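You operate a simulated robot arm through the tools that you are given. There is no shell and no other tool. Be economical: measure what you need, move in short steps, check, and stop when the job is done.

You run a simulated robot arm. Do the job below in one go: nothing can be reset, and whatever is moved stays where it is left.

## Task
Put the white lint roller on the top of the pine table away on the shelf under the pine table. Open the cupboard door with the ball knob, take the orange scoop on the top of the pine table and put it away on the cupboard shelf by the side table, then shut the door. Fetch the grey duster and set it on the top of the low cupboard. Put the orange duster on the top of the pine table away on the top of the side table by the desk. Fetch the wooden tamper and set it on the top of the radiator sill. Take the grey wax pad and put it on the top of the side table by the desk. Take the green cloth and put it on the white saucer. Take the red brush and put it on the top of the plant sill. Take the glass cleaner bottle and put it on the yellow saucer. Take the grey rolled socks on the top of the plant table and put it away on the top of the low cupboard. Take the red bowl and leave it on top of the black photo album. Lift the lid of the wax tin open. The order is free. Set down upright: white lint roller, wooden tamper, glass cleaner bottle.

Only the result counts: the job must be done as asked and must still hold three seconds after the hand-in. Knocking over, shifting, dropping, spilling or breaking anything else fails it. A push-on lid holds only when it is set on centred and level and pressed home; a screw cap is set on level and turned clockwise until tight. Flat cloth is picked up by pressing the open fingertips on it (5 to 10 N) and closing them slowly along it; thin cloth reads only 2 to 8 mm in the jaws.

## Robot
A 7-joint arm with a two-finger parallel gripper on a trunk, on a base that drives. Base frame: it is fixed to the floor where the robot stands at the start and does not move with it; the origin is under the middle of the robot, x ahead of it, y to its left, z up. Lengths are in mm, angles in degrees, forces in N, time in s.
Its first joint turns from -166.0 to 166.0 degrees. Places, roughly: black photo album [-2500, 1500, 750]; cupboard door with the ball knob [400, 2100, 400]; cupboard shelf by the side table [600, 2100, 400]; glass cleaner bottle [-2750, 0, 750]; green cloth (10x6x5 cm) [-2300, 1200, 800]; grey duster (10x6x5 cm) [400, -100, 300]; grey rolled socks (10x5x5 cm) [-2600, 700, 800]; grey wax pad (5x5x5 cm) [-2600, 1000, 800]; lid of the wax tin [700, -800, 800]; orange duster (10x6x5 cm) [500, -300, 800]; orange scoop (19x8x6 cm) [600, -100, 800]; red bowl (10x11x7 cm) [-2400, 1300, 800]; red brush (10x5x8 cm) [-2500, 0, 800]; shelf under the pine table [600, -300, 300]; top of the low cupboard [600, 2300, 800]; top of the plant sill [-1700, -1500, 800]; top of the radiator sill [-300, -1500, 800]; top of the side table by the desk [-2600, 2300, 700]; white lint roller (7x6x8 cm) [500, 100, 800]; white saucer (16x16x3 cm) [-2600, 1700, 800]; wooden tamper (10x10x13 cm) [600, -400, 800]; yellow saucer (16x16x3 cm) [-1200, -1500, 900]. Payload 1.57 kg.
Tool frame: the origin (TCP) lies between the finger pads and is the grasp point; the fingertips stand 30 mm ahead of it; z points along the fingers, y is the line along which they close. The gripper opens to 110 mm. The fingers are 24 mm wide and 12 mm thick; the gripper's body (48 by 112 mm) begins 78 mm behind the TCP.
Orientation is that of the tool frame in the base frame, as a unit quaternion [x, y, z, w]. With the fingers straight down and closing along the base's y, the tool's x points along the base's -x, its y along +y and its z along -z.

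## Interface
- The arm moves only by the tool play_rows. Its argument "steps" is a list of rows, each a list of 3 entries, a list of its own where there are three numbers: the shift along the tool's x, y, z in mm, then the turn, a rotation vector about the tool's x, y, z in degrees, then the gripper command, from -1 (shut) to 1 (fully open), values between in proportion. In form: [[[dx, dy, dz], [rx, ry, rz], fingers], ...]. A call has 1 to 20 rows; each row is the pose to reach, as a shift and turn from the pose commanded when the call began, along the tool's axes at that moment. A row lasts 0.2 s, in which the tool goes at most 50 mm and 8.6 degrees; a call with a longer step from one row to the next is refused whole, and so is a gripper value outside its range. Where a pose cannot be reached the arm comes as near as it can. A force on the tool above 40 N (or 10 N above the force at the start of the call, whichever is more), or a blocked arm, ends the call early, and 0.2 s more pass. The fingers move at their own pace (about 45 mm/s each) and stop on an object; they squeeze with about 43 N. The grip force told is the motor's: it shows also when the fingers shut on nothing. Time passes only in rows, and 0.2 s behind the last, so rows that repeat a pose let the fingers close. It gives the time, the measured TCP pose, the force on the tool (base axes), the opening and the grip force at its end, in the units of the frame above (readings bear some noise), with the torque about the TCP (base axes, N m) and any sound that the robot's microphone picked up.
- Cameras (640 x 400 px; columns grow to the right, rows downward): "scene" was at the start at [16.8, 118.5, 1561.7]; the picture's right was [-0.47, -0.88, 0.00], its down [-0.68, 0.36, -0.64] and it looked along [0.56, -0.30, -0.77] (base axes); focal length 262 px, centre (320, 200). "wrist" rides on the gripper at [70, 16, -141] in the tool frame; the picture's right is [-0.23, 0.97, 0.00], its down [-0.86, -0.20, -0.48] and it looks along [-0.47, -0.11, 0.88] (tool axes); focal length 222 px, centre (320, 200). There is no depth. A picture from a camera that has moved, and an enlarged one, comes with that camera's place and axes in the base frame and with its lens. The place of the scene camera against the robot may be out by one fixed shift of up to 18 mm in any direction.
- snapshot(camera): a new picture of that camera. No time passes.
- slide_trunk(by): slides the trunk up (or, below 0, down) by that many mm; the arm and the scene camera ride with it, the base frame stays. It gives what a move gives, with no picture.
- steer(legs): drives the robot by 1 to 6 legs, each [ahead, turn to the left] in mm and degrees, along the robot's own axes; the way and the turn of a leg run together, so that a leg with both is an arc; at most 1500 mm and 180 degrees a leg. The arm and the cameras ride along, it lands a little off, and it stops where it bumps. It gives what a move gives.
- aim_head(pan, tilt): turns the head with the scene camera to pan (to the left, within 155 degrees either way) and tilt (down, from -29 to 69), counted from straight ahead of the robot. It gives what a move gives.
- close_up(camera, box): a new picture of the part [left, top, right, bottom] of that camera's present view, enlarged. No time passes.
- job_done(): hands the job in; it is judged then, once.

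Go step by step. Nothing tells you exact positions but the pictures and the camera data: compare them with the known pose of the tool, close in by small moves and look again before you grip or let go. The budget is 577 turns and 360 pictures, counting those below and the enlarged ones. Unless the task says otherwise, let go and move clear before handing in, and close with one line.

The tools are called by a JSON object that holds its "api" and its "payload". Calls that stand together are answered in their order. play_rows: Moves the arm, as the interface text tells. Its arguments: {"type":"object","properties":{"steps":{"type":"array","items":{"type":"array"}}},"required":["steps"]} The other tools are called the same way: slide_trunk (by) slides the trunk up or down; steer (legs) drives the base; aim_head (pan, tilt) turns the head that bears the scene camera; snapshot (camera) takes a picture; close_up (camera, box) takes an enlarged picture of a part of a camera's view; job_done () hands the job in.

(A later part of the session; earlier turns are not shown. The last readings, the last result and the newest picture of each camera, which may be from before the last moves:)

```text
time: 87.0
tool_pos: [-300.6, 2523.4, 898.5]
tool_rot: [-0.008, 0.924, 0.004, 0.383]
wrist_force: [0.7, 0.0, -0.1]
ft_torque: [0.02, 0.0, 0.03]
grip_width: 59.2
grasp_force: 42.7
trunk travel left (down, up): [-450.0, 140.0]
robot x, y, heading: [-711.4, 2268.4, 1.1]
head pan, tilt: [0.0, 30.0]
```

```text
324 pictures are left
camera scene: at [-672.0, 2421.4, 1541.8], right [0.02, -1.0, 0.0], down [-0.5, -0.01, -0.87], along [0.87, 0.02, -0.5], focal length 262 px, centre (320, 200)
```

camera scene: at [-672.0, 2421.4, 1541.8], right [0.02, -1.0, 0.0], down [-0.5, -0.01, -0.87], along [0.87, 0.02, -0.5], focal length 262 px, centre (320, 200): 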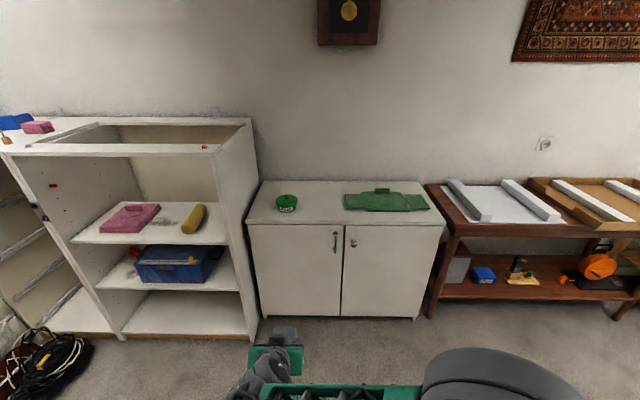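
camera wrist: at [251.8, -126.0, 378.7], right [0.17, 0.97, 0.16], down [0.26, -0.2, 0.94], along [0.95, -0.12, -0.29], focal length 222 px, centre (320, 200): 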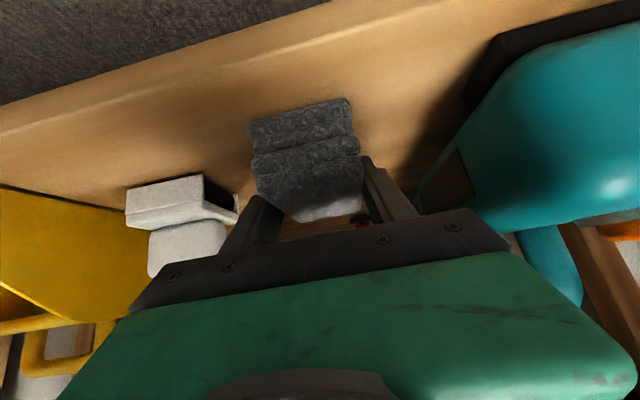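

Cupboard top z≈786, front x≈402, y 1815–2805; free top area around y≈2450. The right door has the ball knob. Drive in.

{"api": "steer", "payload": {"legs": [[0, -1.0], [660, 0]]}}

{"api": "aim_head", "payload": {"pan": 0, "tilt": 50}}

{"api": "snapshot", "payload": {"camera": "scene"}}

{"api": "snapshot", "payload": {"camera": "wrist"}}

```text
time: 91.0
tool_pos: [372.8, 2516.5, 899.1]
tool_rot: [0.0, 0.923, 0.001, 0.384]
wrist_force: [0.0, -0.2, -0.8]
ft_torque: [0.01, 0.0, -0.01]
grip_width: 59.3
grasp_force: 42.9
trunk travel left (down, up): [-450.0, 140.0]
robot x, y, heading: [-40.6, 2268.8, -0.2]
head pan, tilt: [0.0, 30.0]
```

```text
time: 91.9
tool_pos: [373.0, 2517.1, 899.2]
tool_rot: [0.0, 0.923, 0.001, 0.384]
wrist_force: [-0.2, 0.3, -1.2]
ft_torque: [-0.03, 0.02, 0.02]
grip_width: 59.1
grasp_force: 42.8
trunk travel left (down, up): [-450.0, 140.0]
robot x, y, heading: [-40.3, 2269.4, 0.1]
head pan, tilt: [0.0, 50.0]
```

```text
323 pictures are left
camera scene: at [-13.6, 2422.3, 1512.3], right [0.0, -1.0, 0.0], down [-0.77, 0.0, -0.64], along [0.64, 0.0, -0.77], focal length 262 px, centre (320, 200)
```

scene: 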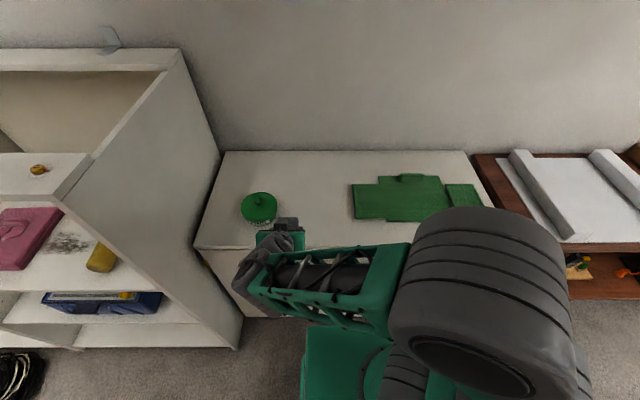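

```text
322 pictures are left
camera wrist: at [223.6, 2534.3, 950.7], right [0.16, 0.97, 0.16], down [0.26, -0.2, 0.94], along [0.95, -0.11, -0.29], focal length 222 px, centre (320, 200)
```

wrist: 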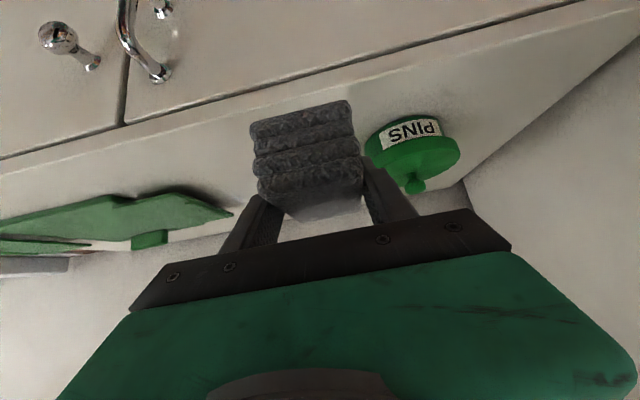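

{"api": "play_rows", "payload": {"steps": [[[0, -35, 0], [0, 0, 0], -1], [[0, -72, 0], [0, 0, 0], -1], [[-20, -72, 35], [0, 0, 0], -1], [[-40, -72, 70], [0, 0, 0], -1], [[-55, -72, 105], [0, 0, 0], -1], [[-63, -72, 131], [0, 0, 0], -1], [[-58, -72, 136], [0, 0, 0], -1], [[-54, -72, 140], [0, 0, 0], -1], [[-51, -72, 143], [0, 0, 0], -1], [[-49, -72, 145], [0, 0, 0], -1], [[-47, -72, 147], [0, 0, 0], -1], [[-45, -72, 149], [0, 0, 0], -1], [[-43, -72, 151], [0, 0, 0], -1], [[-41, -72, 153], [0, 0, 0], -1], [[-39, -72, 155], [0, 0, 0], -1]]}}

{"api": "snapshot", "payload": {"camera": "wrist"}}

```text
time: 94.3
tool_pos: [514.5, 2445.2, 836.4]
tool_rot: [0.002, 0.92, 0.003, 0.393]
wrist_force: [2.8, -0.5, 12.8]
ft_torque: [-0.25, 0.55, 0.01]
grip_width: 58.9
grasp_force: 43.1
trunk travel left (down, up): [-450.0, 140.0]
robot x, y, heading: [-37.9, 2268.5, 0.3]
head pan, tilt: [0.0, 50.0]
stopped in row 12: the force on the tool passed its limit (the readings are from after the stop); the commanded pose is now the measured one
```

```text
321 pictures are left
camera wrist: at [364.1, 2463.2, 885.7], right [0.16, 0.97, 0.17], down [0.25, -0.21, 0.95], along [0.96, -0.11, -0.27], focal length 222 px, centre (320, 200)
```

wrist: 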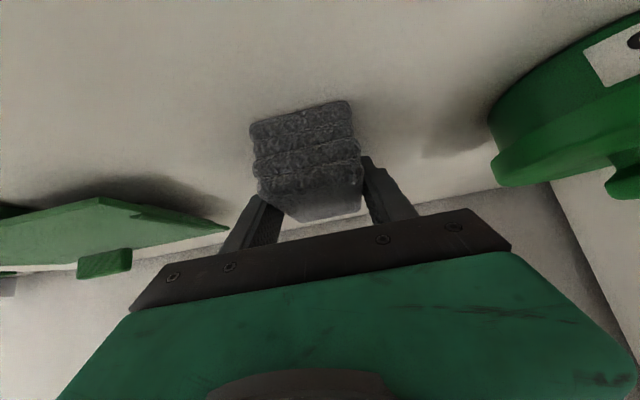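

Contact; release and retreat.

{"api": "play_rows", "payload": {"steps": [[[0, 0, 0], [0, 0, 0], -0.2], [[0, 0, 0], [0, 0, 0], 0.4], [[0, 0, 0], [0, 0, 0], 0.5], [[0, 0, -20], [0, 0, 0], 0.5], [[0, 0, -50], [0, 0, 0], 0.5], [[0, 0, -90], [0, 0, 0], 0.5], [[0, 0, -135], [0, 0, 0], 0.5], [[0, 0, -180], [0, 0, 0], 0.5], [[0, 0, -220], [0, 0, 0], 0.5]]}}

{"api": "snapshot", "payload": {"camera": "wrist"}}

{"api": "snapshot", "payload": {"camera": "scene"}}

```text
time: 96.3
tool_pos: [355.4, 2444.7, 987.5]
tool_rot: [0.001, 0.922, 0.002, 0.388]
wrist_force: [-0.5, 0.4, 0.0]
ft_torque: [-0.01, 0.0, 0.01]
grip_width: 82.5
grasp_force: 0.0
trunk travel left (down, up): [-450.0, 140.0]
robot x, y, heading: [-39.6, 2270.6, -0.0]
head pan, tilt: [0.0, 50.0]
```

```text
320 pictures are left
camera wrist: at [205.4, 2462.4, 1037.4], right [0.16, 0.97, 0.17], down [0.25, -0.2, 0.95], along [0.95, -0.11, -0.28], focal length 222 px, centre (320, 200)
```

wrist: 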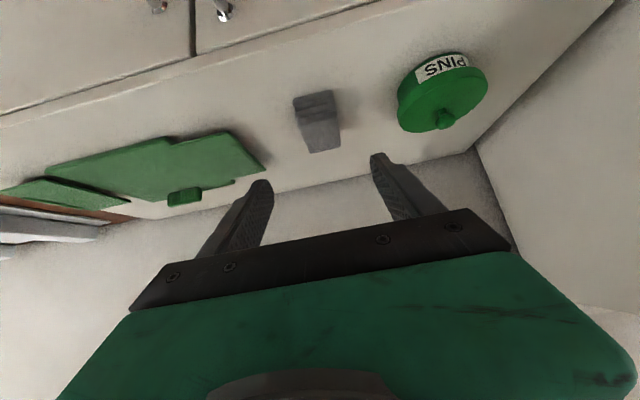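

```text
319 pictures are left
camera scene: at [-13.9, 2422.0, 1512.3], right [0.0, -1.0, 0.0], down [-0.77, 0.0, -0.64], along [0.64, 0.0, -0.77], focal length 262 px, centre (320, 200)
```

scene: 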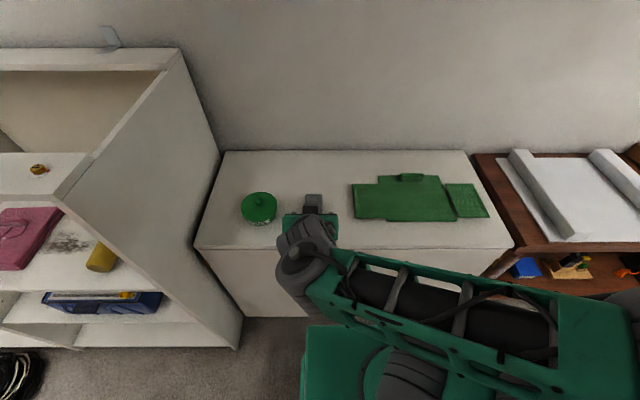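

Grey duster is in place. Next the ball-knob door: back up, level the tool (horizontal, closing vertically) in front of the knob at about (365, 2278, 691).

{"api": "steer", "payload": {"legs": [[-230, 0]]}}

{"api": "play_rows", "payload": {"steps": [[[0, 0, 0], [0, -8, 0], 0], [[0, 0, 0], [0, -16, 0], 0], [[0, 0, 0], [0, -24, 0], 0], [[0, 0, 0], [0, -32, 0], 0], [[0, 0, 0], [0, -40, 0], 0], [[0, 0, 0], [0, -45, 0], 0], [[0, 0, 0], [0, -45, 0], 0]]}}

{"api": "play_rows", "payload": {"steps": [[[0, -20, 0], [0, 0, 8], 0], [[0, -40, 0], [0, 0, 16], 0], [[0, -60, 0], [0, 0, 24], 0], [[0, -80, 0], [0, 0, 32], 0], [[0, -100, 0], [0, 0, 40], 0], [[0, -120, 0], [0, 0, 48], 0], [[0, -140, 0], [0, 0, 56], 0], [[0, -160, 0], [0, 0, 64], 0], [[0, -167, 0], [0, 0, 72], 0], [[0, -167, 0], [0, 0, 80], 0], [[0, -167, 0], [0, 0, 88], 0], [[0, -167, 0], [0, 0, 90], 0], [[0, -167, 0], [0, 0, 90], 0]]}}

{"api": "slide_trunk", "payload": {"by": -230}}

{"api": "snapshot", "payload": {"camera": "wrist"}}

{"api": "snapshot", "payload": {"camera": "scene"}}

```text
time: 98.0
tool_pos: [124.4, 2443.1, 986.6]
tool_rot: [0.004, 0.921, 0.001, 0.389]
wrist_force: [0.2, -0.2, 0.3]
ft_torque: [0.0, 0.0, 0.0]
grip_width: 82.5
grasp_force: 0.0
trunk travel left (down, up): [-450.0, 140.0]
robot x, y, heading: [-272.6, 2266.7, -0.1]
head pan, tilt: [0.0, 50.0]
```

```text
time: 99.6
tool_pos: [148.1, 2439.9, 993.3]
tool_rot: [0.001, 0.705, 0.002, 0.709]
wrist_force: [0.1, 0.3, -0.6]
ft_torque: [0.04, 0.0, -0.05]
grip_width: 55.2
grasp_force: 0.1
out of reach, approached as far as the arm can: row 5, 6, 7
trunk travel left (down, up): [-450.0, 140.0]
robot x, y, heading: [-271.4, 2268.9, 0.0]
head pan, tilt: [0.0, 50.0]
```

```text
time: 100.8
tool_pos: [162.2, 2377.7, 1044.2]
tool_rot: [0.279, 0.618, 0.293, 0.674]
wrist_force: [-0.2, 0.0, -0.1]
ft_torque: [-0.01, -0.02, 0.0]
grip_width: 55.2
grasp_force: 0.2
trunk travel left (down, up): [-450.0, 140.0]
robot x, y, heading: [-271.2, 2273.4, -0.0]
head pan, tilt: [0.0, 50.0]
stopped in row 6: the arm was blocked; the commanded pose is now the measured one
```

```text
time: 103.3
tool_pos: [162.1, 2377.3, 813.8]
tool_rot: [0.279, 0.618, 0.294, 0.674]
wrist_force: [-0.2, -0.3, -0.1]
ft_torque: [0.01, 0.02, 0.02]
grip_width: 55.1
grasp_force: 0.1
trunk travel left (down, up): [-220.0, 370.0]
robot x, y, heading: [-271.1, 2265.8, -0.2]
head pan, tilt: [0.0, 50.0]
```

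```text
318 pictures are left
camera wrist: at [24.8, 2442.9, 770.3], right [-0.06, 0.49, 0.87], down [-0.52, -0.76, 0.39], along [0.85, -0.43, 0.3], focal length 222 px, centre (320, 200)
```

wrist: 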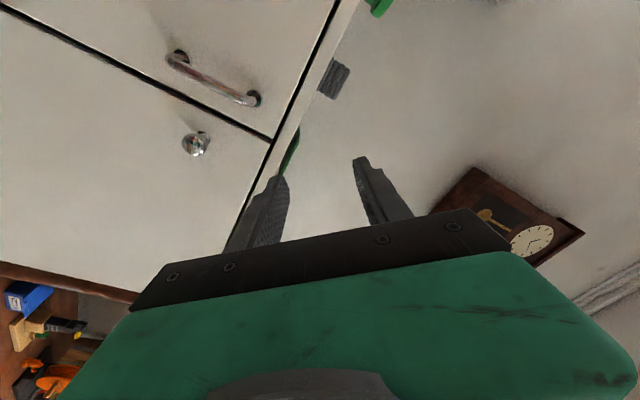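

```text
317 pictures are left
camera scene: at [-244.8, 2422.1, 1282.3], right [0.0, -1.0, 0.0], down [-0.77, 0.0, -0.64], along [0.64, 0.0, -0.77], focal length 262 px, centre (320, 200)
```

scene: 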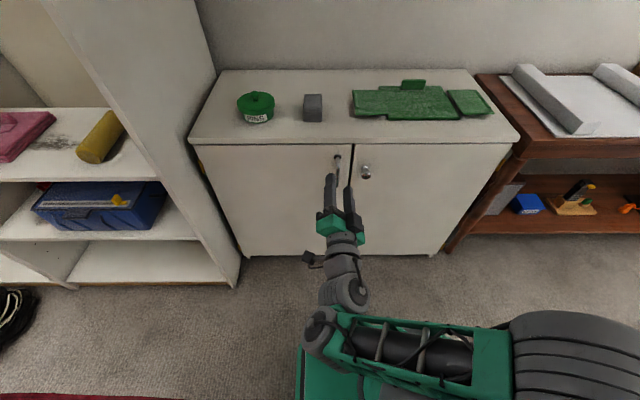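

The horizontal pose is too close in; back up and extend the arm forward while finishing the roll.

{"api": "steer", "payload": {"legs": [[-200, 0]]}}

{"api": "play_rows", "payload": {"steps": [[[0, 0, 40], [0, 0, 0], 0], [[0, 0, 80], [0, 0, 6], 0], [[0, 0, 120], [0, 0, 12], 0], [[0, 0, 150], [0, 0, 18], 0], [[0, 0, 150], [0, 0, 26], 0], [[0, 0, 150], [0, 0, 34], 0], [[0, 0, 150], [0, 0, 42], 0], [[0, 0, 150], [0, 0, 42], 0]]}}

{"api": "snapshot", "payload": {"camera": "scene"}}

```text
time: 104.9
tool_pos: [-37.3, 2377.7, 815.5]
tool_rot: [0.279, 0.618, 0.293, 0.674]
wrist_force: [-0.2, -1.0, 0.3]
ft_torque: [0.02, 0.03, 0.02]
grip_width: 55.0
grasp_force: 0.0
trunk travel left (down, up): [-220.0, 370.0]
robot x, y, heading: [-471.6, 2268.4, -0.3]
head pan, tilt: [0.0, 50.0]
```

```text
time: 106.7
tool_pos: [110.2, 2375.8, 825.9]
tool_rot: [0.483, 0.476, 0.516, 0.523]
wrist_force: [0.2, 0.3, 0.4]
ft_torque: [0.0, -0.02, -0.02]
grip_width: 54.9
grasp_force: 0.1
trunk travel left (down, up): [-220.0, 370.0]
robot x, y, heading: [-470.0, 2271.4, -0.0]
head pan, tilt: [0.0, 50.0]
```

```text
316 pictures are left
camera scene: at [-444.4, 2422.8, 1282.3], right [0.0, -1.0, 0.0], down [-0.77, 0.0, -0.64], along [0.64, 0.0, -0.77], focal length 262 px, centre (320, 200)
```

scene: 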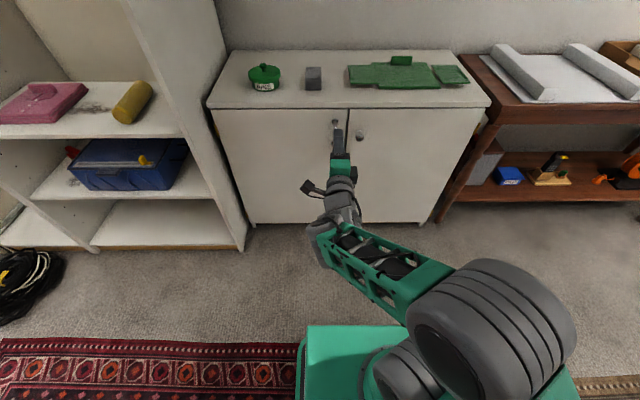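

{"api": "slide_trunk", "payload": {"by": -130}}

{"api": "play_rows", "payload": {"steps": [[[-30, 0, 0], [2, 0, 0], 0], [[-65, 0, 0], [4.6, 0, 0], 0], [[-98, 0, 0], [4.6, 0, 0], 0], [[-98, 0, 20], [4.6, 0, 0], 0], [[-98, 0, 60], [4.6, 0, 0], 0], [[-98, 0, 100], [4.6, 0, 0], 0], [[-98, 0, 100], [4.6, 0, 0], 0]]}}

{"api": "snapshot", "payload": {"camera": "wrist"}}

{"api": "snapshot", "payload": {"camera": "scene"}}

```text
time: 108.2
tool_pos: [111.6, 2375.2, 697.5]
tool_rot: [0.482, 0.477, 0.515, 0.524]
wrist_force: [0.0, -0.5, -0.7]
ft_torque: [-0.01, 0.02, 0.0]
grip_width: 55.0
grasp_force: 0.0
trunk travel left (down, up): [-90.0, 500.0]
robot x, y, heading: [-471.1, 2269.8, -0.3]
head pan, tilt: [0.0, 50.0]
```

```text
time: 109.8
tool_pos: [210.5, 2277.3, 704.1]
tool_rot: [0.503, 0.497, 0.496, 0.504]
wrist_force: [0.1, -0.6, -0.3]
ft_torque: [0.02, -0.03, 0.02]
grip_width: 55.1
grasp_force: 0.1
trunk travel left (down, up): [-90.0, 500.0]
robot x, y, heading: [-474.6, 2271.1, 0.1]
head pan, tilt: [0.0, 50.0]
```

```text
315 pictures are left
camera wrist: at [70.9, 2350.4, 720.9], right [0.0, -0.22, 0.97], down [-0.49, -0.85, -0.2], along [0.87, -0.48, -0.11], focal length 222 px, centre (320, 200)
```

wrist: 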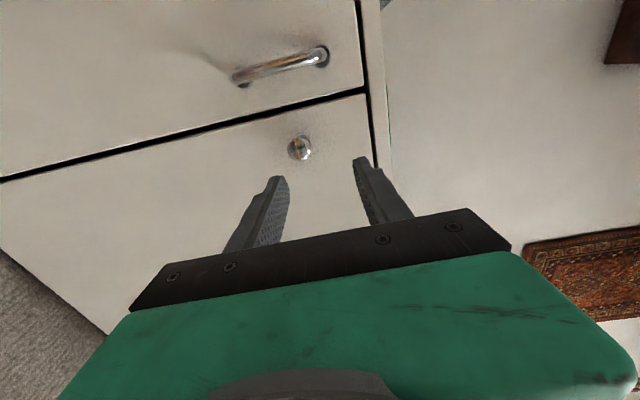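

```text
314 pictures are left
camera scene: at [-444.5, 2422.8, 1152.3], right [0.0, -1.0, 0.0], down [-0.77, 0.0, -0.64], along [0.64, 0.0, -0.77], focal length 262 px, centre (320, 200)
```

scene: 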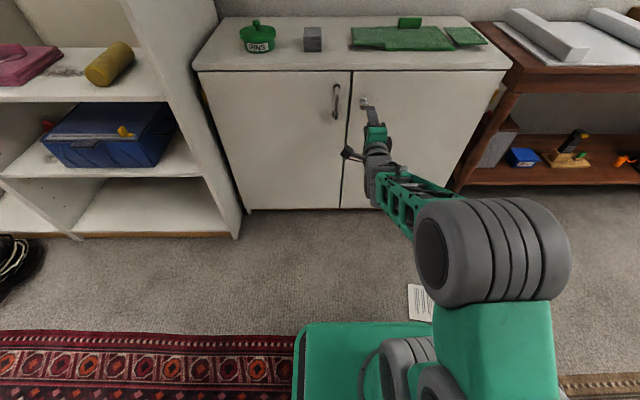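

Triangulated knob ball at about (357, 2273, 676). Align and advance.

{"api": "play_rows", "payload": {"steps": [[[-4, -28, 0], [0, 0, 0], 0], [[-4, -28, 40], [0, 0, 0], 0], [[-4, -28, 80], [0, 0, 0], 0], [[-4, -28, 80], [0, 0, 0], 0]]}}

{"api": "snapshot", "payload": {"camera": "wrist"}}

```text
time: 110.8
tool_pos: [291.5, 2273.5, 674.2]
tool_rot: [0.503, 0.497, 0.495, 0.504]
wrist_force: [0.4, 0.0, 0.4]
ft_torque: [-0.05, 0.0, -0.05]
grip_width: 55.0
grasp_force: 0.0
trunk travel left (down, up): [-90.0, 500.0]
robot x, y, heading: [-472.3, 2270.3, -0.4]
head pan, tilt: [0.0, 50.0]
```

```text
313 pictures are left
camera wrist: at [151.2, 2345.1, 692.4], right [0.0, -0.22, 0.97], down [-0.49, -0.85, -0.2], along [0.87, -0.48, -0.11], focal length 222 px, centre (320, 200)
```

wrist: 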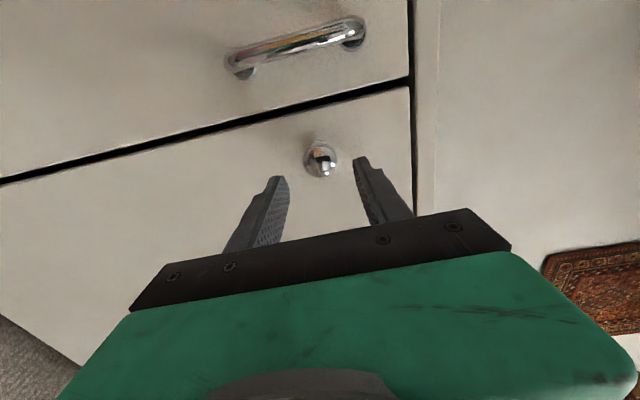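

{"api": "play_rows", "payload": {"steps": [[[-1, 1.5, 30], [0, 0, 0], 0], [[-1, 1.5, 50], [0, 0, 0], 0], [[-1, 1.5, 61], [0, 0, 0], 0], [[-1, 1.5, 61], [0, 0, 0], -0.4], [[-1, 1.5, 61], [0, 0, 0], -0.8], [[-1, 1.5, 61], [0, 0, 0], -1], [[-1, 1.5, 61], [0, 0, 0], -1]]}}

{"api": "snapshot", "payload": {"camera": "wrist"}}

```text
time: 112.5
tool_pos: [348.7, 2269.6, 674.6]
tool_rot: [0.503, 0.498, 0.495, 0.504]
wrist_force: [0.7, 0.7, -6.2]
ft_torque: [0.01, 0.07, -0.01]
grip_width: 33.3
grasp_force: 37.4
trunk travel left (down, up): [-90.0, 500.0]
robot x, y, heading: [-471.6, 2270.5, -0.1]
head pan, tilt: [0.0, 50.0]
```

```text
312 pictures are left
camera wrist: at [210.1, 2342.4, 693.2], right [0.0, -0.22, 0.97], down [-0.49, -0.85, -0.19], along [0.87, -0.48, -0.11], focal length 222 px, centre (320, 200)
```

wrist: 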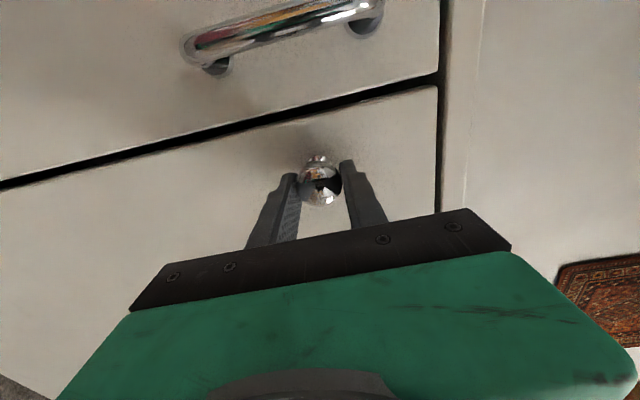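

Knob gripped. Pull the door along its arc (hinge at right, y≈1820).

{"api": "play_rows", "payload": {"steps": [[[-2, 0, -16], [0, 0, 0], -1], [[-5.6, 0, -39], [0, 0, 0], -1], [[-9.5, 0, -58], [0, 0, 0], -1], [[-14.7, 0, -78], [0, 0, 0], -1], [[-20, 0, -97], [0, 0, 0], -1], [[-27, 0, -116], [0, 0, 0], -1], [[-34, 0, -134], [0, 0, 0], -1], [[-43, 0, -152], [0, 0, 0], -1], [[-52, 0, -170], [0, 0, 0], -1], [[-61, 0, -187], [0, 0, 0], -1], [[-72, 0, -204], [0, 0, 0], -1], [[-83, 0, -220], [0, 0, 0], -1]]}}

{"api": "snapshot", "payload": {"camera": "wrist"}}

{"api": "snapshot", "payload": {"camera": "scene"}}

```text
time: 115.0
tool_pos: [129.7, 2188.2, 675.2]
tool_rot: [0.505, 0.499, 0.493, 0.503]
wrist_force: [-3.4, 5.1, -27.3]
ft_torque: [-0.23, 0.44, 0.09]
grip_width: 33.7
grasp_force: 41.2
trunk travel left (down, up): [-90.0, 500.0]
robot x, y, heading: [-472.0, 2273.4, -0.4]
head pan, tilt: [0.0, 50.0]
```

```text
311 pictures are left
camera wrist: at [-9.9, 2261.7, 693.9], right [0.0, -0.22, 0.97], down [-0.49, -0.85, -0.19], along [0.87, -0.48, -0.11], focal length 222 px, centre (320, 200)
```

wrist: 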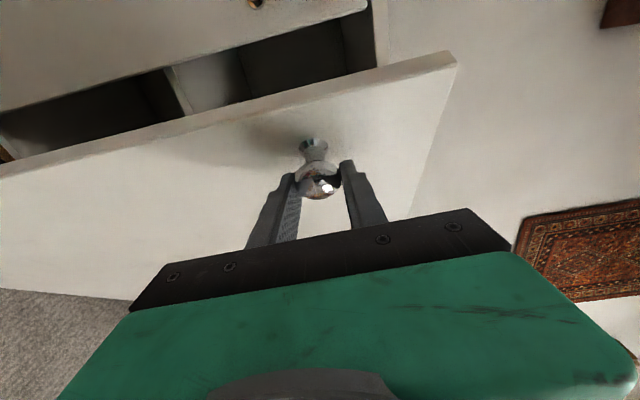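

```text
310 pictures are left
camera scene: at [-442.4, 2423.0, 1152.1], right [-0.01, -1.0, 0.0], down [-0.77, 0.0, -0.64], along [0.64, 0.0, -0.77], focal length 262 px, centre (320, 200)
```

scene: 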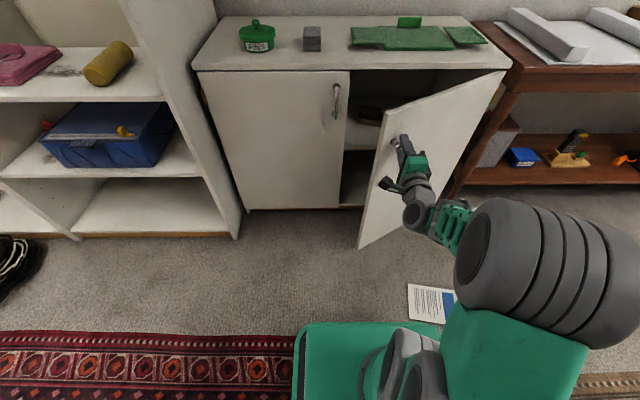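

Door is at ~30°. Continue the arc to ~60°.

{"api": "play_rows", "payload": {"steps": [[[-10, -1, -13], [0, 0, 0], -1], [[-19.5, -2, -25], [0, 0, 0], -1], [[-40.5, -2, -49], [0, 0, 0], -1], [[-63, -2, -71], [0, 0, 0], -1], [[-87, -2, -91], [0, 0, 0], -1], [[-113, -2, -110], [0, 0, 0], -1], [[-140, -2, -127], [0, 0, 0], -1], [[-168, -2, -142], [0, 0, 0], -1], [[-182, -2, -149], [0, 0, 0], -1]]}}

{"api": "snapshot", "payload": {"camera": "scene"}}

```text
time: 117.0
tool_pos: [-22.7, 2006.7, 675.9]
tool_rot: [0.506, 0.498, 0.493, 0.503]
wrist_force: [3.2, 0.6, -35.4]
ft_torque: [-0.31, 0.33, 0.69]
grip_width: 33.5
grasp_force: 41.2
trunk travel left (down, up): [-90.0, 500.0]
robot x, y, heading: [-473.8, 2269.7, 0.1]
head pan, tilt: [0.0, 50.0]
```

```text
309 pictures are left
camera scene: at [-442.5, 2422.1, 1152.3], right [0.0, -1.0, 0.0], down [-0.77, 0.0, -0.64], along [0.64, 0.0, -0.77], focal length 262 px, centre (320, 200)
```

scene: 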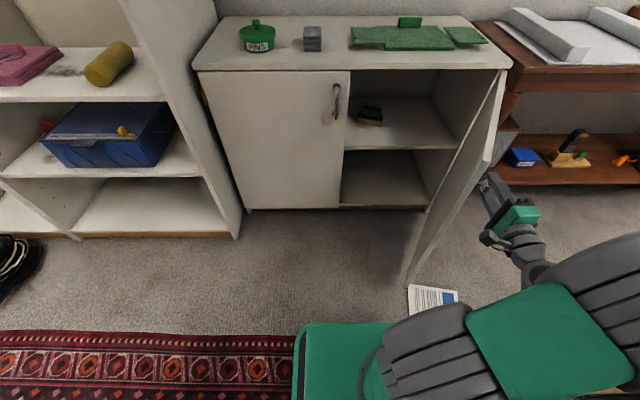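

Keep going to ~84°.

{"api": "play_rows", "payload": {"steps": [[[-21, 0, -9], [0, 0, 0], -1], [[-44, 0, -17], [0, 0, 0], -1], [[-67, 0, -24], [0, 0, 0], -1], [[-90, 0, -30], [0, 0, 0], -1], [[-113, 0, -34], [0, 0, 0], -1], [[-137, 0, -38], [0, 0, 0], -1], [[-161, 0, -40], [0, 0, 0], -1], [[-185, 0, -40], [0, 0, 0], -1]]}}

{"api": "snapshot", "payload": {"camera": "scene"}}

{"api": "snapshot", "payload": {"camera": "wrist"}}

```text
time: 118.7
tool_pos: [-48.8, 1941.8, 675.3]
tool_rot: [0.508, 0.5, 0.492, 0.5]
wrist_force: [15.5, -5.9, -10.3]
ft_torque: [-0.39, 0.21, -0.84]
grip_width: 33.3
grasp_force: 41.3
out of reach, approached as far as the arm can: row 4, 5, 6, 7, 8
trunk travel left (down, up): [-90.0, 500.0]
robot x, y, heading: [-470.8, 2270.8, -0.3]
head pan, tilt: [0.0, 50.0]
stopped in row 8: the force on the tool passed its limit (the readings are from after the stop); the commanded pose is now the measured one
```

```text
308 pictures are left
camera scene: at [-443.0, 2422.2, 1153.0], right [0.0, -1.0, 0.0], down [-0.77, 0.0, -0.64], along [0.64, 0.0, -0.77], focal length 262 px, centre (320, 200)
```

scene: 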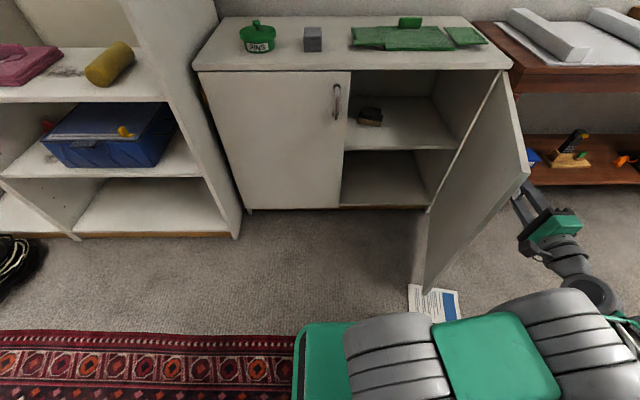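

```text
307 pictures are left
camera wrist: at [-187.3, 2014.2, 695.3], right [0.01, -0.23, 0.97], down [-0.5, -0.85, -0.19], along [0.87, -0.48, -0.12], focal length 222 px, centre (320, 200)
```

wrist: 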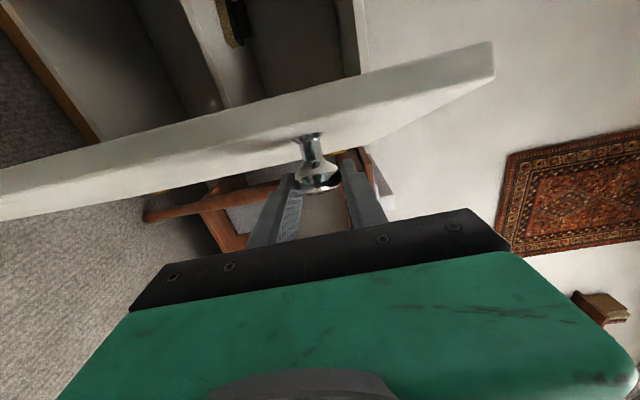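

Door is ~70° open. Release, step back and go round to push it further from inside.

{"api": "play_rows", "payload": {"steps": [[[0, 0, 0], [0, 0, 0], -0.3], [[0, 0, 0], [0, 0, 0], 0.2], [[0, 0, 0], [0, 0, 0], 0.4], [[0, 0, -30], [0, 0, 0], 0.4], [[0, 0, -60], [0, 0, 0], 0.4], [[0, 0, -90], [0, 0, 0], 0.4], [[40, 0, -90], [0, 0, 0], 0], [[80, 0, -90], [0, -6, 0], -0.5], [[120, 0, -90], [0, -14, 0], -1], [[160, 0, -90], [0, -22, 0], -1], [[200, 0, -90], [0, -30, 0], -1], [[230, 0, -70], [0, -38, 0], -1], [[240, 0, -40], [0, -45, 0], -1], [[240, 0, 0], [0, -45, 0], -1], [[220, 0, 30], [0, -45, 0], -1], [[200, 0, 60], [0, -45, 0], -1]]}}

{"api": "snapshot", "payload": {"camera": "scene"}}

```text
time: 121.0
tool_pos: [-128.6, 2040.2, 734.3]
tool_rot: [0.538, 0.434, 0.339, 0.639]
wrist_force: [0.8, -0.1, 0.2]
ft_torque: [0.03, 0.0, 0.0]
grip_width: 0.1
grasp_force: 7.0
out of reach, approached as far as the arm can: row 4, 5, 6, 7, 8, 9, 10, 11
trunk travel left (down, up): [-90.0, 500.0]
robot x, y, heading: [-470.8, 2272.4, -0.2]
head pan, tilt: [0.0, 50.0]
stopped in row 11: the arm was blocked; the commanded pose is now the measured one
```

```text
306 pictures are left
camera scene: at [-444.3, 2423.3, 1152.1], right [0.0, -1.0, 0.0], down [-0.77, 0.0, -0.64], along [0.64, 0.0, -0.77], focal length 262 px, centre (320, 200)
```

scene: 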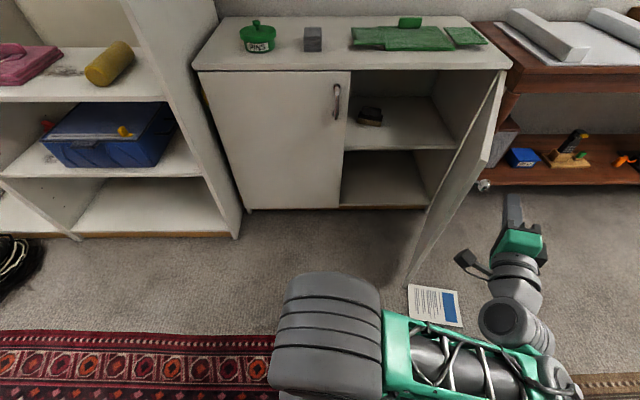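

The arm got awkward (elbow flipped). Back up and bring the tool out ahead to recover a good posture.

{"api": "steer", "payload": {"legs": [[-250, 0]]}}

{"api": "play_rows", "payload": {"steps": [[[35, -1, 15], [0, 0, 0], -1], [[70, -1, 30], [0, 0, 0], -1], [[105, -2, 45], [0, 0, 0], -1], [[140, -3, 60], [0, 0, 0], -1], [[175, -4, 75], [0, 0, 0], -1], [[210, -4, 90], [0, 0, 0], -1], [[245, -5, 105], [0, 0, 0], -1], [[280, -6, 120], [0, 0, 0], -1], [[316, -6, 137], [0, 0, 0], -1], [[316, -6, 137], [0, 0, 0], -1]]}}

{"api": "snapshot", "payload": {"camera": "scene"}}

```text
time: 122.8
tool_pos: [-381.6, 2041.0, 734.1]
tool_rot: [0.538, 0.433, 0.339, 0.639]
wrist_force: [-0.9, 0.1, 0.2]
ft_torque: [0.06, 0.03, 0.04]
grip_width: 0.0
grasp_force: 21.0
trunk travel left (down, up): [-90.0, 500.0]
robot x, y, heading: [-723.0, 2275.0, -0.2]
head pan, tilt: [0.0, 50.0]
```

```text
time: 123.5
tool_pos: [-438.7, 1952.6, 731.2]
tool_rot: [0.621, 0.291, 0.177, 0.706]
wrist_force: [0.4, -0.1, 0.0]
ft_torque: [0.0, 0.01, 0.04]
grip_width: 0.1
grasp_force: 20.9
trunk travel left (down, up): [-90.0, 500.0]
robot x, y, heading: [-724.9, 2270.5, -0.0]
head pan, tilt: [0.0, 50.0]
stopped in row 3: the arm was blocked; the commanded pose is now the measured one
```

```text
305 pictures are left
camera scene: at [-696.9, 2424.2, 1152.3], right [0.0, -1.0, 0.0], down [-0.77, 0.0, -0.64], along [0.64, 0.0, -0.77], focal length 262 px, centre (320, 200)
```

scene: 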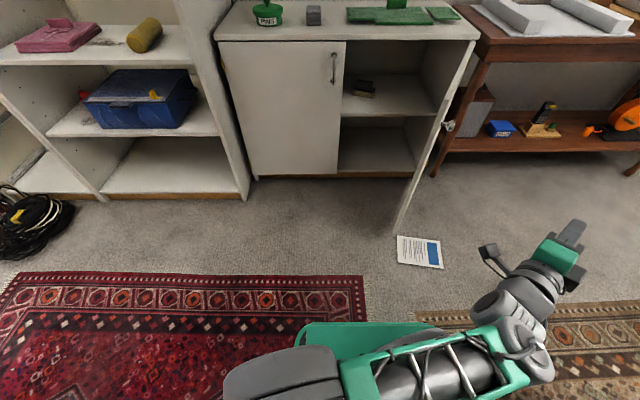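

{"api": "play_rows", "payload": {"steps": [[[0, 20, 0], [8, 0, 0], -1], [[0, 40, 0], [16, 0, 0], -1], [[0, 60, 0], [24, 0, 0], -1], [[0, 80, 0], [32, 0, 0], -1], [[0, 100, 0], [40, 0, 0], -1], [[0, 120, 0], [48, 0, 0], -1], [[0, 140, 0], [56, 0, 0], -1], [[0, 150, 0], [64, 0, 0], -1], [[0, 150, 0], [72, 0, 0], -1], [[0, 150, 0], [80, 0, 0], -1], [[0, 150, 0], [88, 0, 0], -1], [[0, 150, 0], [88, 0, 0], -1]]}}

{"api": "aim_head", "payload": {"pan": -15, "tilt": 55}}

{"api": "snapshot", "payload": {"camera": "scene"}}

```text
time: 124.0
tool_pos: [-525.6, 1909.8, 758.1]
tool_rot: [0.709, 0.215, 0.063, 0.669]
wrist_force: [0.2, 0.1, 0.1]
ft_torque: [-0.01, 0.0, -0.02]
grip_width: 0.0
grasp_force: 21.4
trunk travel left (down, up): [-90.0, 500.0]
robot x, y, heading: [-721.7, 2271.6, -0.1]
head pan, tilt: [0.0, 50.0]
stopped in row 2: the arm was blocked; the commanded pose is now the measured one
```

```text
time: 124.8
tool_pos: [-525.7, 1909.3, 758.0]
tool_rot: [0.709, 0.214, 0.064, 0.669]
wrist_force: [0.1, 0.0, -0.6]
ft_torque: [0.04, 0.0, 0.0]
grip_width: 0.2
grasp_force: 21.6
trunk travel left (down, up): [-90.0, 500.0]
robot x, y, heading: [-723.3, 2275.4, -0.2]
head pan, tilt: [-15.0, 55.0]
```

```text
304 pictures are left
camera scene: at [-704.3, 2405.5, 1145.8], right [-0.26, -0.96, 0.0], down [-0.79, 0.21, -0.57], along [0.55, -0.15, -0.82], focal length 262 px, centre (320, 200)
```

scene: 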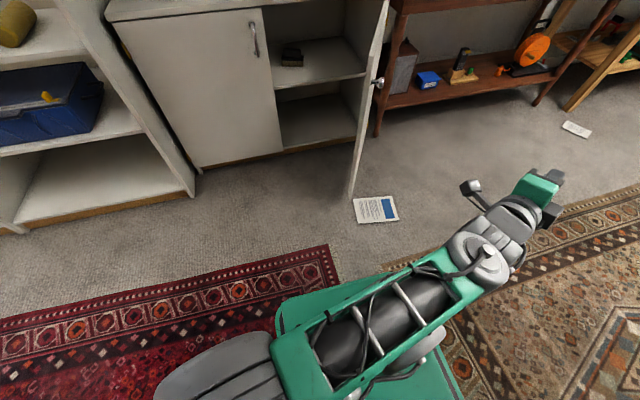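

{"api": "play_rows", "payload": {"steps": [[[0, 5, 0], [0, 0, 0], -1], [[0, 15, 0], [0, 0, 0], -1], [[0, 30, 0], [0, 0, 0], -1], [[0, 50, 0], [0, 0, 0], -1], [[0, 75, 0], [0, 0, 0], -1], [[0, 100, 0], [0, 0, 0], -1]]}}

```text
time: 125.9
tool_pos: [-577.4, 1889.8, 813.7]
tool_rot: [0.72, 0.153, 0.008, 0.677]
wrist_force: [0.3, 0.6, 0.6]
ft_torque: [0.02, -0.01, 0.0]
grip_width: 0.0
grasp_force: 21.4
trunk travel left (down, up): [-90.0, 500.0]
robot x, y, heading: [-729.0, 2272.0, -0.2]
head pan, tilt: [-15.0, 55.0]
stopped in row 5: the arm was blocked; the commanded pose is now the measured one
```

{"api": "play_rows", "payload": {"steps": [[[0, 0, 0], [4, 0, 0], -1], [[0, 0, 0], [8, 0, 0], -1], [[0, 0, 0], [12, 0, 0], -1], [[0, 0, 0], [16, 0, 0], -1], [[0, 0, 0], [20, 0, 0], -1], [[0, 0, 0], [24, 0, 0], -1], [[0, 0, 0], [28, 0, 0], -1], [[0, 0, 0], [32, 0, 0], -1], [[0, 0, 0], [36, 0, 0], -1], [[0, 0, 0], [40, 0, 0], -1]]}}

```text
time: 126.8
tool_pos: [-639.5, 1883.7, 820.2]
tool_rot: [0.8, 0.087, -0.056, 0.591]
wrist_force: [0.2, 0.4, 1.1]
ft_torque: [0.01, 0.02, 0.0]
grip_width: 0.1
grasp_force: 21.5
trunk travel left (down, up): [-90.0, 500.0]
robot x, y, heading: [-723.3, 2275.6, -0.1]
head pan, tilt: [-15.0, 55.0]
stopped in row 4: the arm was blocked; the commanded pose is now the measured one
```

{"api": "play_rows", "payload": {"steps": [[[0, 0, 0], [8, 0, 0], -1], [[0, 0, 0], [16, 0, 0], -1], [[0, 0, 0], [24, 0, 0], -1], [[0, 0, 0], [32, 0, 0], -1], [[0, 0, 0], [40, 0, 0], -1], [[0, 0, 0], [48, 0, 0], -1], [[0, 0, 0], [56, 0, 0], -1]]}}

{"api": "play_rows", "payload": {"steps": [[[0, 0, 0], [8, 0, 0], -1], [[0, 0, 0], [16, 0, 0], -1], [[0, 0, 0], [24, 0, 0], -1], [[0, 0, 0], [32, 0, 0], -1], [[0, 0, 0], [40, 0, 0], -1], [[0, 0, 0], [48, 0, 0], -1], [[0, 0, 0], [56, 0, 0], -1]]}}

{"api": "aim_head", "payload": {"pan": -60, "tilt": 55}}

{"api": "snapshot", "payload": {"camera": "scene"}}

```text
time: 128.4
tool_pos: [-638.3, 1885.1, 821.6]
tool_rot: [0.984, 0.052, -0.09, 0.146]
wrist_force: [-0.3, 0.3, -0.2]
ft_torque: [0.0, 0.0, 0.01]
grip_width: 0.1
grasp_force: 21.6
trunk travel left (down, up): [-90.0, 500.0]
robot x, y, heading: [-721.7, 2269.9, -0.3]
head pan, tilt: [-15.0, 55.0]
```

```text
time: 130.0
tool_pos: [-661.1, 1974.5, 590.4]
tool_rot: [0.943, 0.005, -0.104, -0.317]
wrist_force: [1.3, 0.2, 0.6]
ft_torque: [-0.05, -0.01, -0.02]
grip_width: 0.1
grasp_force: 21.1
out of reach, approached as far as the arm can: row 1, 2, 3, 4, 5, 6, 7
trunk travel left (down, up): [-90.0, 500.0]
robot x, y, heading: [-719.2, 2270.3, -0.3]
head pan, tilt: [-15.0, 55.0]
```

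```text
time: 131.1
tool_pos: [-661.1, 1973.3, 591.6]
tool_rot: [0.943, 0.004, -0.104, -0.317]
wrist_force: [-0.9, -0.8, 0.3]
ft_torque: [0.01, 0.02, 0.01]
grip_width: 0.0
grasp_force: 21.8
trunk travel left (down, up): [-90.0, 500.0]
robot x, y, heading: [-725.1, 2274.7, -0.2]
head pan, tilt: [-60.0, 55.0]
```

```text
303 pictures are left
camera scene: at [-738.0, 2361.7, 1145.8], right [-0.87, -0.5, 0.0], down [-0.41, 0.71, -0.57], along [0.29, -0.5, -0.82], focal length 262 px, centre (320, 200)
```

scene: 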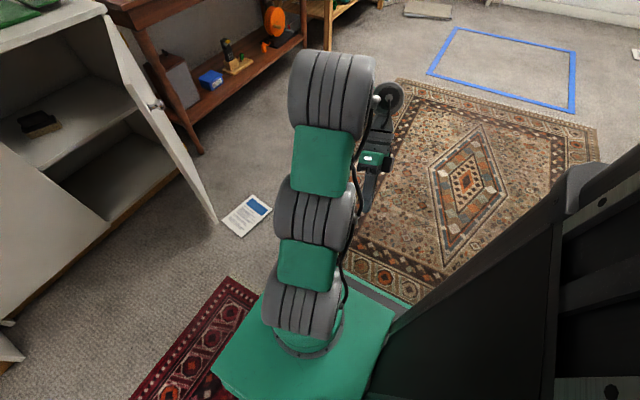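

The arm is freed. Straighten the tool to point down and rise.

{"api": "play_rows", "payload": {"steps": [[[0, 0, -20], [-8, 0, 0], -1], [[0, 0, -40], [-16, 0, 0], -1], [[0, 0, -60], [-24, 0, 0], -1], [[0, 0, -80], [-32, 0, 0], -1], [[0, 0, -100], [-38, 0, 0], -1], [[0, 0, -100], [-38, 0, 0], -1]]}}

{"api": "slide_trunk", "payload": {"by": 300}}

{"api": "snapshot", "payload": {"camera": "scene"}}

```text
time: 132.5
tool_pos: [-638.8, 1912.4, 671.6]
tool_rot: [0.995, 0.037, -0.096, -0.008]
wrist_force: [-0.1, 0.2, 0.0]
ft_torque: [0.03, -0.02, 0.0]
grip_width: 0.0
grasp_force: 21.1
trunk travel left (down, up): [-90.0, 500.0]
robot x, y, heading: [-727.1, 2273.3, -0.2]
head pan, tilt: [-60.0, 55.0]
```

```text
time: 135.5
tool_pos: [-637.7, 1913.1, 972.6]
tool_rot: [0.995, 0.036, -0.098, -0.009]
wrist_force: [-1.0, -0.3, 0.6]
ft_torque: [0.01, 0.0, -0.02]
grip_width: 0.0
grasp_force: 21.1
trunk travel left (down, up): [-390.0, 200.0]
robot x, y, heading: [-722.8, 2271.8, -0.3]
head pan, tilt: [-60.0, 55.0]
```

```text
302 pictures are left
camera scene: at [-738.1, 2361.7, 1445.7], right [-0.87, -0.5, 0.0], down [-0.41, 0.71, -0.57], along [0.28, -0.5, -0.82], focal length 262 px, centre (320, 200)
```

scene: 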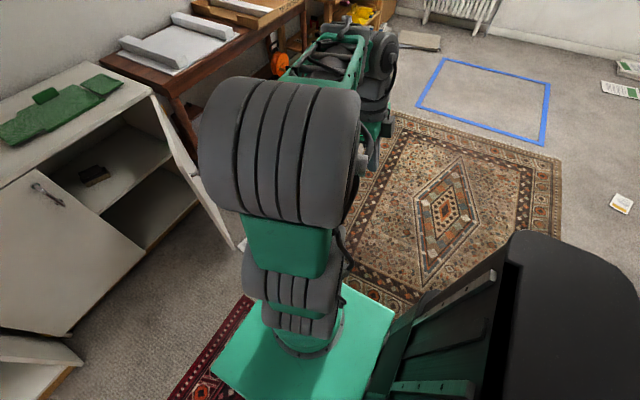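

{"api": "play_rows", "payload": {"steps": [[[25, -18, 0], [0, 0, -8], -1], [[50, -36, 0], [0, 0, -16], -1], [[75, -54, 0], [0, 0, -24], -1], [[100, -72, 0], [0, 0, -32], -1], [[125, -90, 0], [0, 0, -40], -1], [[150, -108, 0], [0, 0, -48], -1], [[175, -126, 0], [0, 0, -56], -1], [[200, -144, 0], [0, 0, -64], -1], [[225, -162, 0], [0, 0, -72], -1], [[250, -180, 0], [0, 0, -80], -1], [[275, -198, 0], [0, 0, -88], -1], [[300, -216, 0], [0, 0, -96], -1], [[325, -234, 0], [0, 0, -104], -1], [[350, -252, 0], [0, 0, -112], -1], [[365, -260, 0], [0, 0, -120], -1], [[365, -260, 0], [0, 0, -120], -1]]}}

{"api": "snapshot", "payload": {"camera": "scene"}}

```text
time: 138.9
tool_pos: [-298.7, 2199.4, 907.1]
tool_rot: [0.465, 0.88, -0.042, -0.089]
wrist_force: [-0.3, 0.7, 0.8]
ft_torque: [0.0, 0.02, -0.01]
grip_width: 0.0
grasp_force: 21.0
trunk travel left (down, up): [-390.0, 200.0]
robot x, y, heading: [-723.7, 2271.7, -0.1]
head pan, tilt: [-60.0, 55.0]
```

```text
301 pictures are left
camera scene: at [-737.9, 2361.8, 1445.8], right [-0.87, -0.5, 0.0], down [-0.41, 0.71, -0.57], along [0.28, -0.5, -0.82], focal length 262 px, centre (320, 200)
```

scene: 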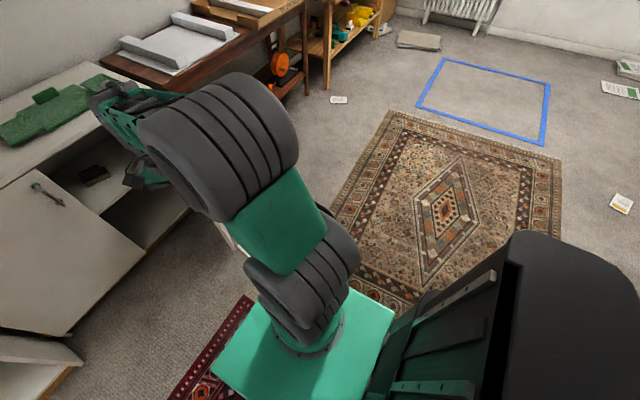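

{"api": "play_rows", "payload": {"steps": [[[0, 0, 0], [-4.6, -3.1, 0], -1], [[0, 0, 0], [-9.1, -6.2, 0], -1], [[0, 0, 0], [-9.1, -6.2, 0], -1]]}}

{"api": "play_rows", "payload": {"steps": [[[0, 0, 0], [0, 0, -8], -1], [[0, 0, 0], [0, 0, -16], -1], [[0, 0, 0], [0, 0, -24], -1], [[0, 0, 0], [0, 0, -32], -1], [[0, 0, 0], [0, 0, -40], -1], [[0, 0, 0], [0, 0, -48], -1], [[0, 0, 0], [0, 0, -56], -1], [[0, 0, 0], [0, 0, -56], -1]]}}

```text
time: 139.7
tool_pos: [-298.4, 2198.6, 907.4]
tool_rot: [0.469, 0.883, 0.003, -0.004]
wrist_force: [0.6, -0.4, -0.4]
ft_torque: [0.03, 0.0, 0.02]
grip_width: 0.0
grasp_force: 21.4
trunk travel left (down, up): [-390.0, 200.0]
robot x, y, heading: [-723.5, 2268.9, -0.2]
head pan, tilt: [-60.0, 55.0]
```

```text
time: 141.5
tool_pos: [-298.5, 2198.3, 908.5]
tool_rot: [-0.002, 1.0, 0.006, -0.001]
wrist_force: [-0.4, 0.5, -0.5]
ft_torque: [-0.02, -0.03, 0.0]
grip_width: 0.2
grasp_force: 21.4
trunk travel left (down, up): [-390.0, 200.0]
robot x, y, heading: [-725.8, 2271.4, -0.4]
head pan, tilt: [-60.0, 55.0]
```

Arm is back in a canonical downward pose. Turn slightly right and drive closer so I can push the door from its inner side with fingers pointing down.

{"api": "steer", "payload": {"legs": [[0, -25], [230, 0]]}}

{"api": "aim_head", "payload": {"pan": 10, "tilt": 45}}

{"api": "snapshot", "payload": {"camera": "scene"}}

```text
time: 144.5
tool_pos: [-159.5, 1928.0, 907.3]
tool_rot: [0.214, 0.977, 0.005, -0.001]
wrist_force: [-0.5, 0.1, 0.6]
ft_torque: [0.02, -0.03, 0.0]
grip_width: 0.0
grasp_force: 21.7
trunk travel left (down, up): [-390.0, 200.0]
robot x, y, heading: [-512.5, 2169.9, -25.1]
head pan, tilt: [-60.0, 55.0]
```

```text
time: 145.9
tool_pos: [-160.4, 1927.8, 907.5]
tool_rot: [0.214, 0.977, 0.005, -0.001]
wrist_force: [1.2, -0.6, 0.5]
ft_torque: [0.0, 0.01, 0.01]
grip_width: 0.0
grasp_force: 21.2
trunk travel left (down, up): [-390.0, 200.0]
robot x, y, heading: [-514.2, 2174.4, -25.2]
head pan, tilt: [10.0, 45.0]
```

```text
300 pictures are left
camera scene: at [-414.5, 2315.1, 1459.2], right [-0.26, -0.97, 0.0], down [-0.68, 0.19, -0.71], along [0.68, -0.19, -0.71], focal length 262 px, centre (320, 200)
```

scene: 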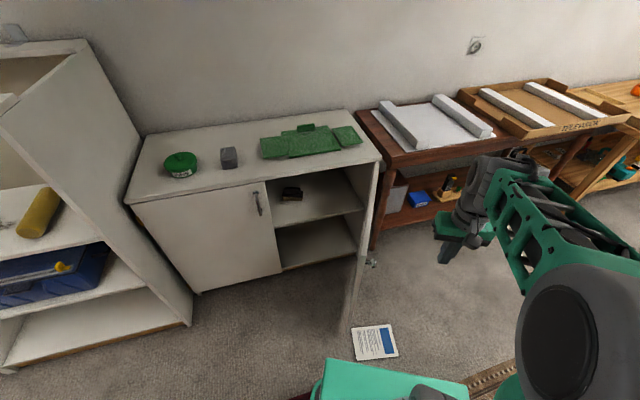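

{"api": "play_rows", "payload": {"steps": [[[-18, 35, 0], [0, 0, 0], -1], [[-36, 70, 0], [0, 0, 0], -1], [[-55, 105, 0], [0, 0, 0], -1], [[-73, 140, 0], [0, 0, 0], -1], [[-92, 175, 0], [0, 0, 0], -1], [[-110, 210, 0], [0, 0, 0], -1], [[-129, 245, 0], [0, 0, 0], -1], [[-147, 279, 0], [0, 0, 0], -1], [[-147, 279, 45], [0, 0, 0], -1], [[-147, 279, 90], [0, 0, 0], -1], [[-147, 279, 135], [0, 0, 0], -1], [[-147, 279, 180], [0, 0, 0], -1], [[-147, 279, 192], [0, 0, 0], -1]]}}

{"api": "snapshot", "payload": {"camera": "scene"}}

{"api": "snapshot", "payload": {"camera": "wrist"}}

```text
time: 148.7
tool_pos: [90.7, 2121.0, 717.0]
tool_rot: [0.214, 0.977, 0.005, -0.001]
wrist_force: [0.2, 0.4, -0.1]
ft_torque: [0.05, 0.02, 0.03]
grip_width: 0.1
grasp_force: 20.8
trunk travel left (down, up): [-390.0, 200.0]
robot x, y, heading: [-514.7, 2174.6, -25.2]
head pan, tilt: [10.0, 45.0]
```

```text
299 pictures are left
camera scene: at [-414.1, 2315.2, 1459.2], right [-0.26, -0.97, 0.0], down [-0.68, 0.18, -0.71], along [0.68, -0.18, -0.71], focal length 262 px, centre (320, 200)
```

scene: 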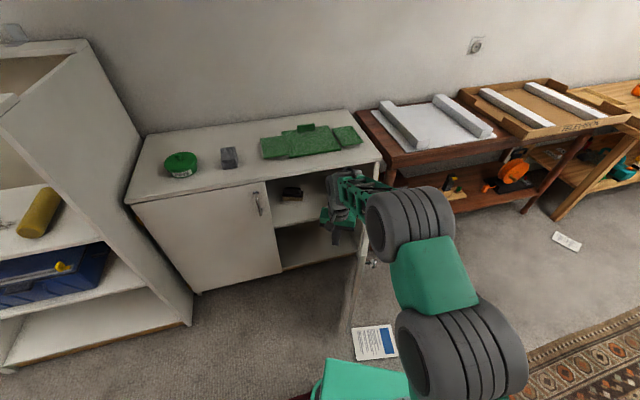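

```text
298 pictures are left
camera wrist: at [34.5, 2164.7, 860.3], right [0.61, 0.79, 0.01], down [0.69, -0.55, 0.47], along [0.38, -0.28, -0.88], focal length 222 px, centre (320, 200)
```

wrist: 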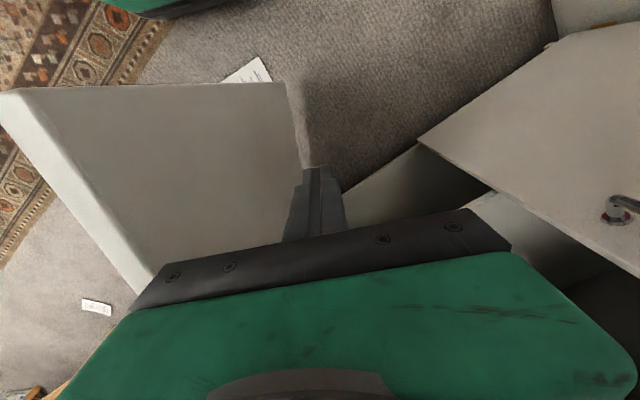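

{"api": "play_rows", "payload": {"steps": [[[0, 0, -15], [0, 0, 0], -1], [[-12, -26, -15], [0, 0, 0], -1], [[-24, -52, -15], [0, 0, 0], -1], [[-36, -78, -15], [0, 0, 0], -1], [[-48, -104, -15], [0, 0, 0], -1], [[-60, -130, -15], [0, 0, 0], -1], [[-72, -156, -15], [0, 0, 0], -1], [[-84, -182, -15], [0, 0, 0], -1], [[-96, -208, -15], [0, 0, 0], -1], [[-108, -234, -15], [0, 0, 0], -1], [[-120, -260, -15], [0, 0, 0], -1], [[-132, -287, -15], [0, 0, 0], -1], [[-142, -308, -15], [0, 0, 0], -1]]}}

{"api": "snapshot", "payload": {"camera": "scene"}}

```text
time: 151.5
tool_pos: [92.3, 1786.5, 730.7]
tool_rot: [0.212, 0.977, 0.006, -0.002]
wrist_force: [-4.7, 17.1, 3.4]
ft_torque: [-0.78, -0.22, 0.02]
grip_width: 0.1
grasp_force: 21.3
trunk travel left (down, up): [-390.0, 200.0]
robot x, y, heading: [-512.4, 2176.1, -24.9]
head pan, tilt: [10.0, 45.0]
```

```text
297 pictures are left
camera scene: at [-415.6, 2317.1, 1459.2], right [-0.26, -0.97, 0.0], down [-0.68, 0.18, -0.71], along [0.68, -0.18, -0.71], focal length 262 px, centre (320, 200)
```

scene: 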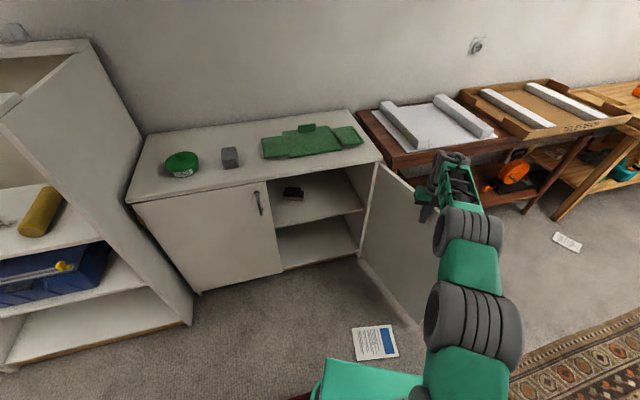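

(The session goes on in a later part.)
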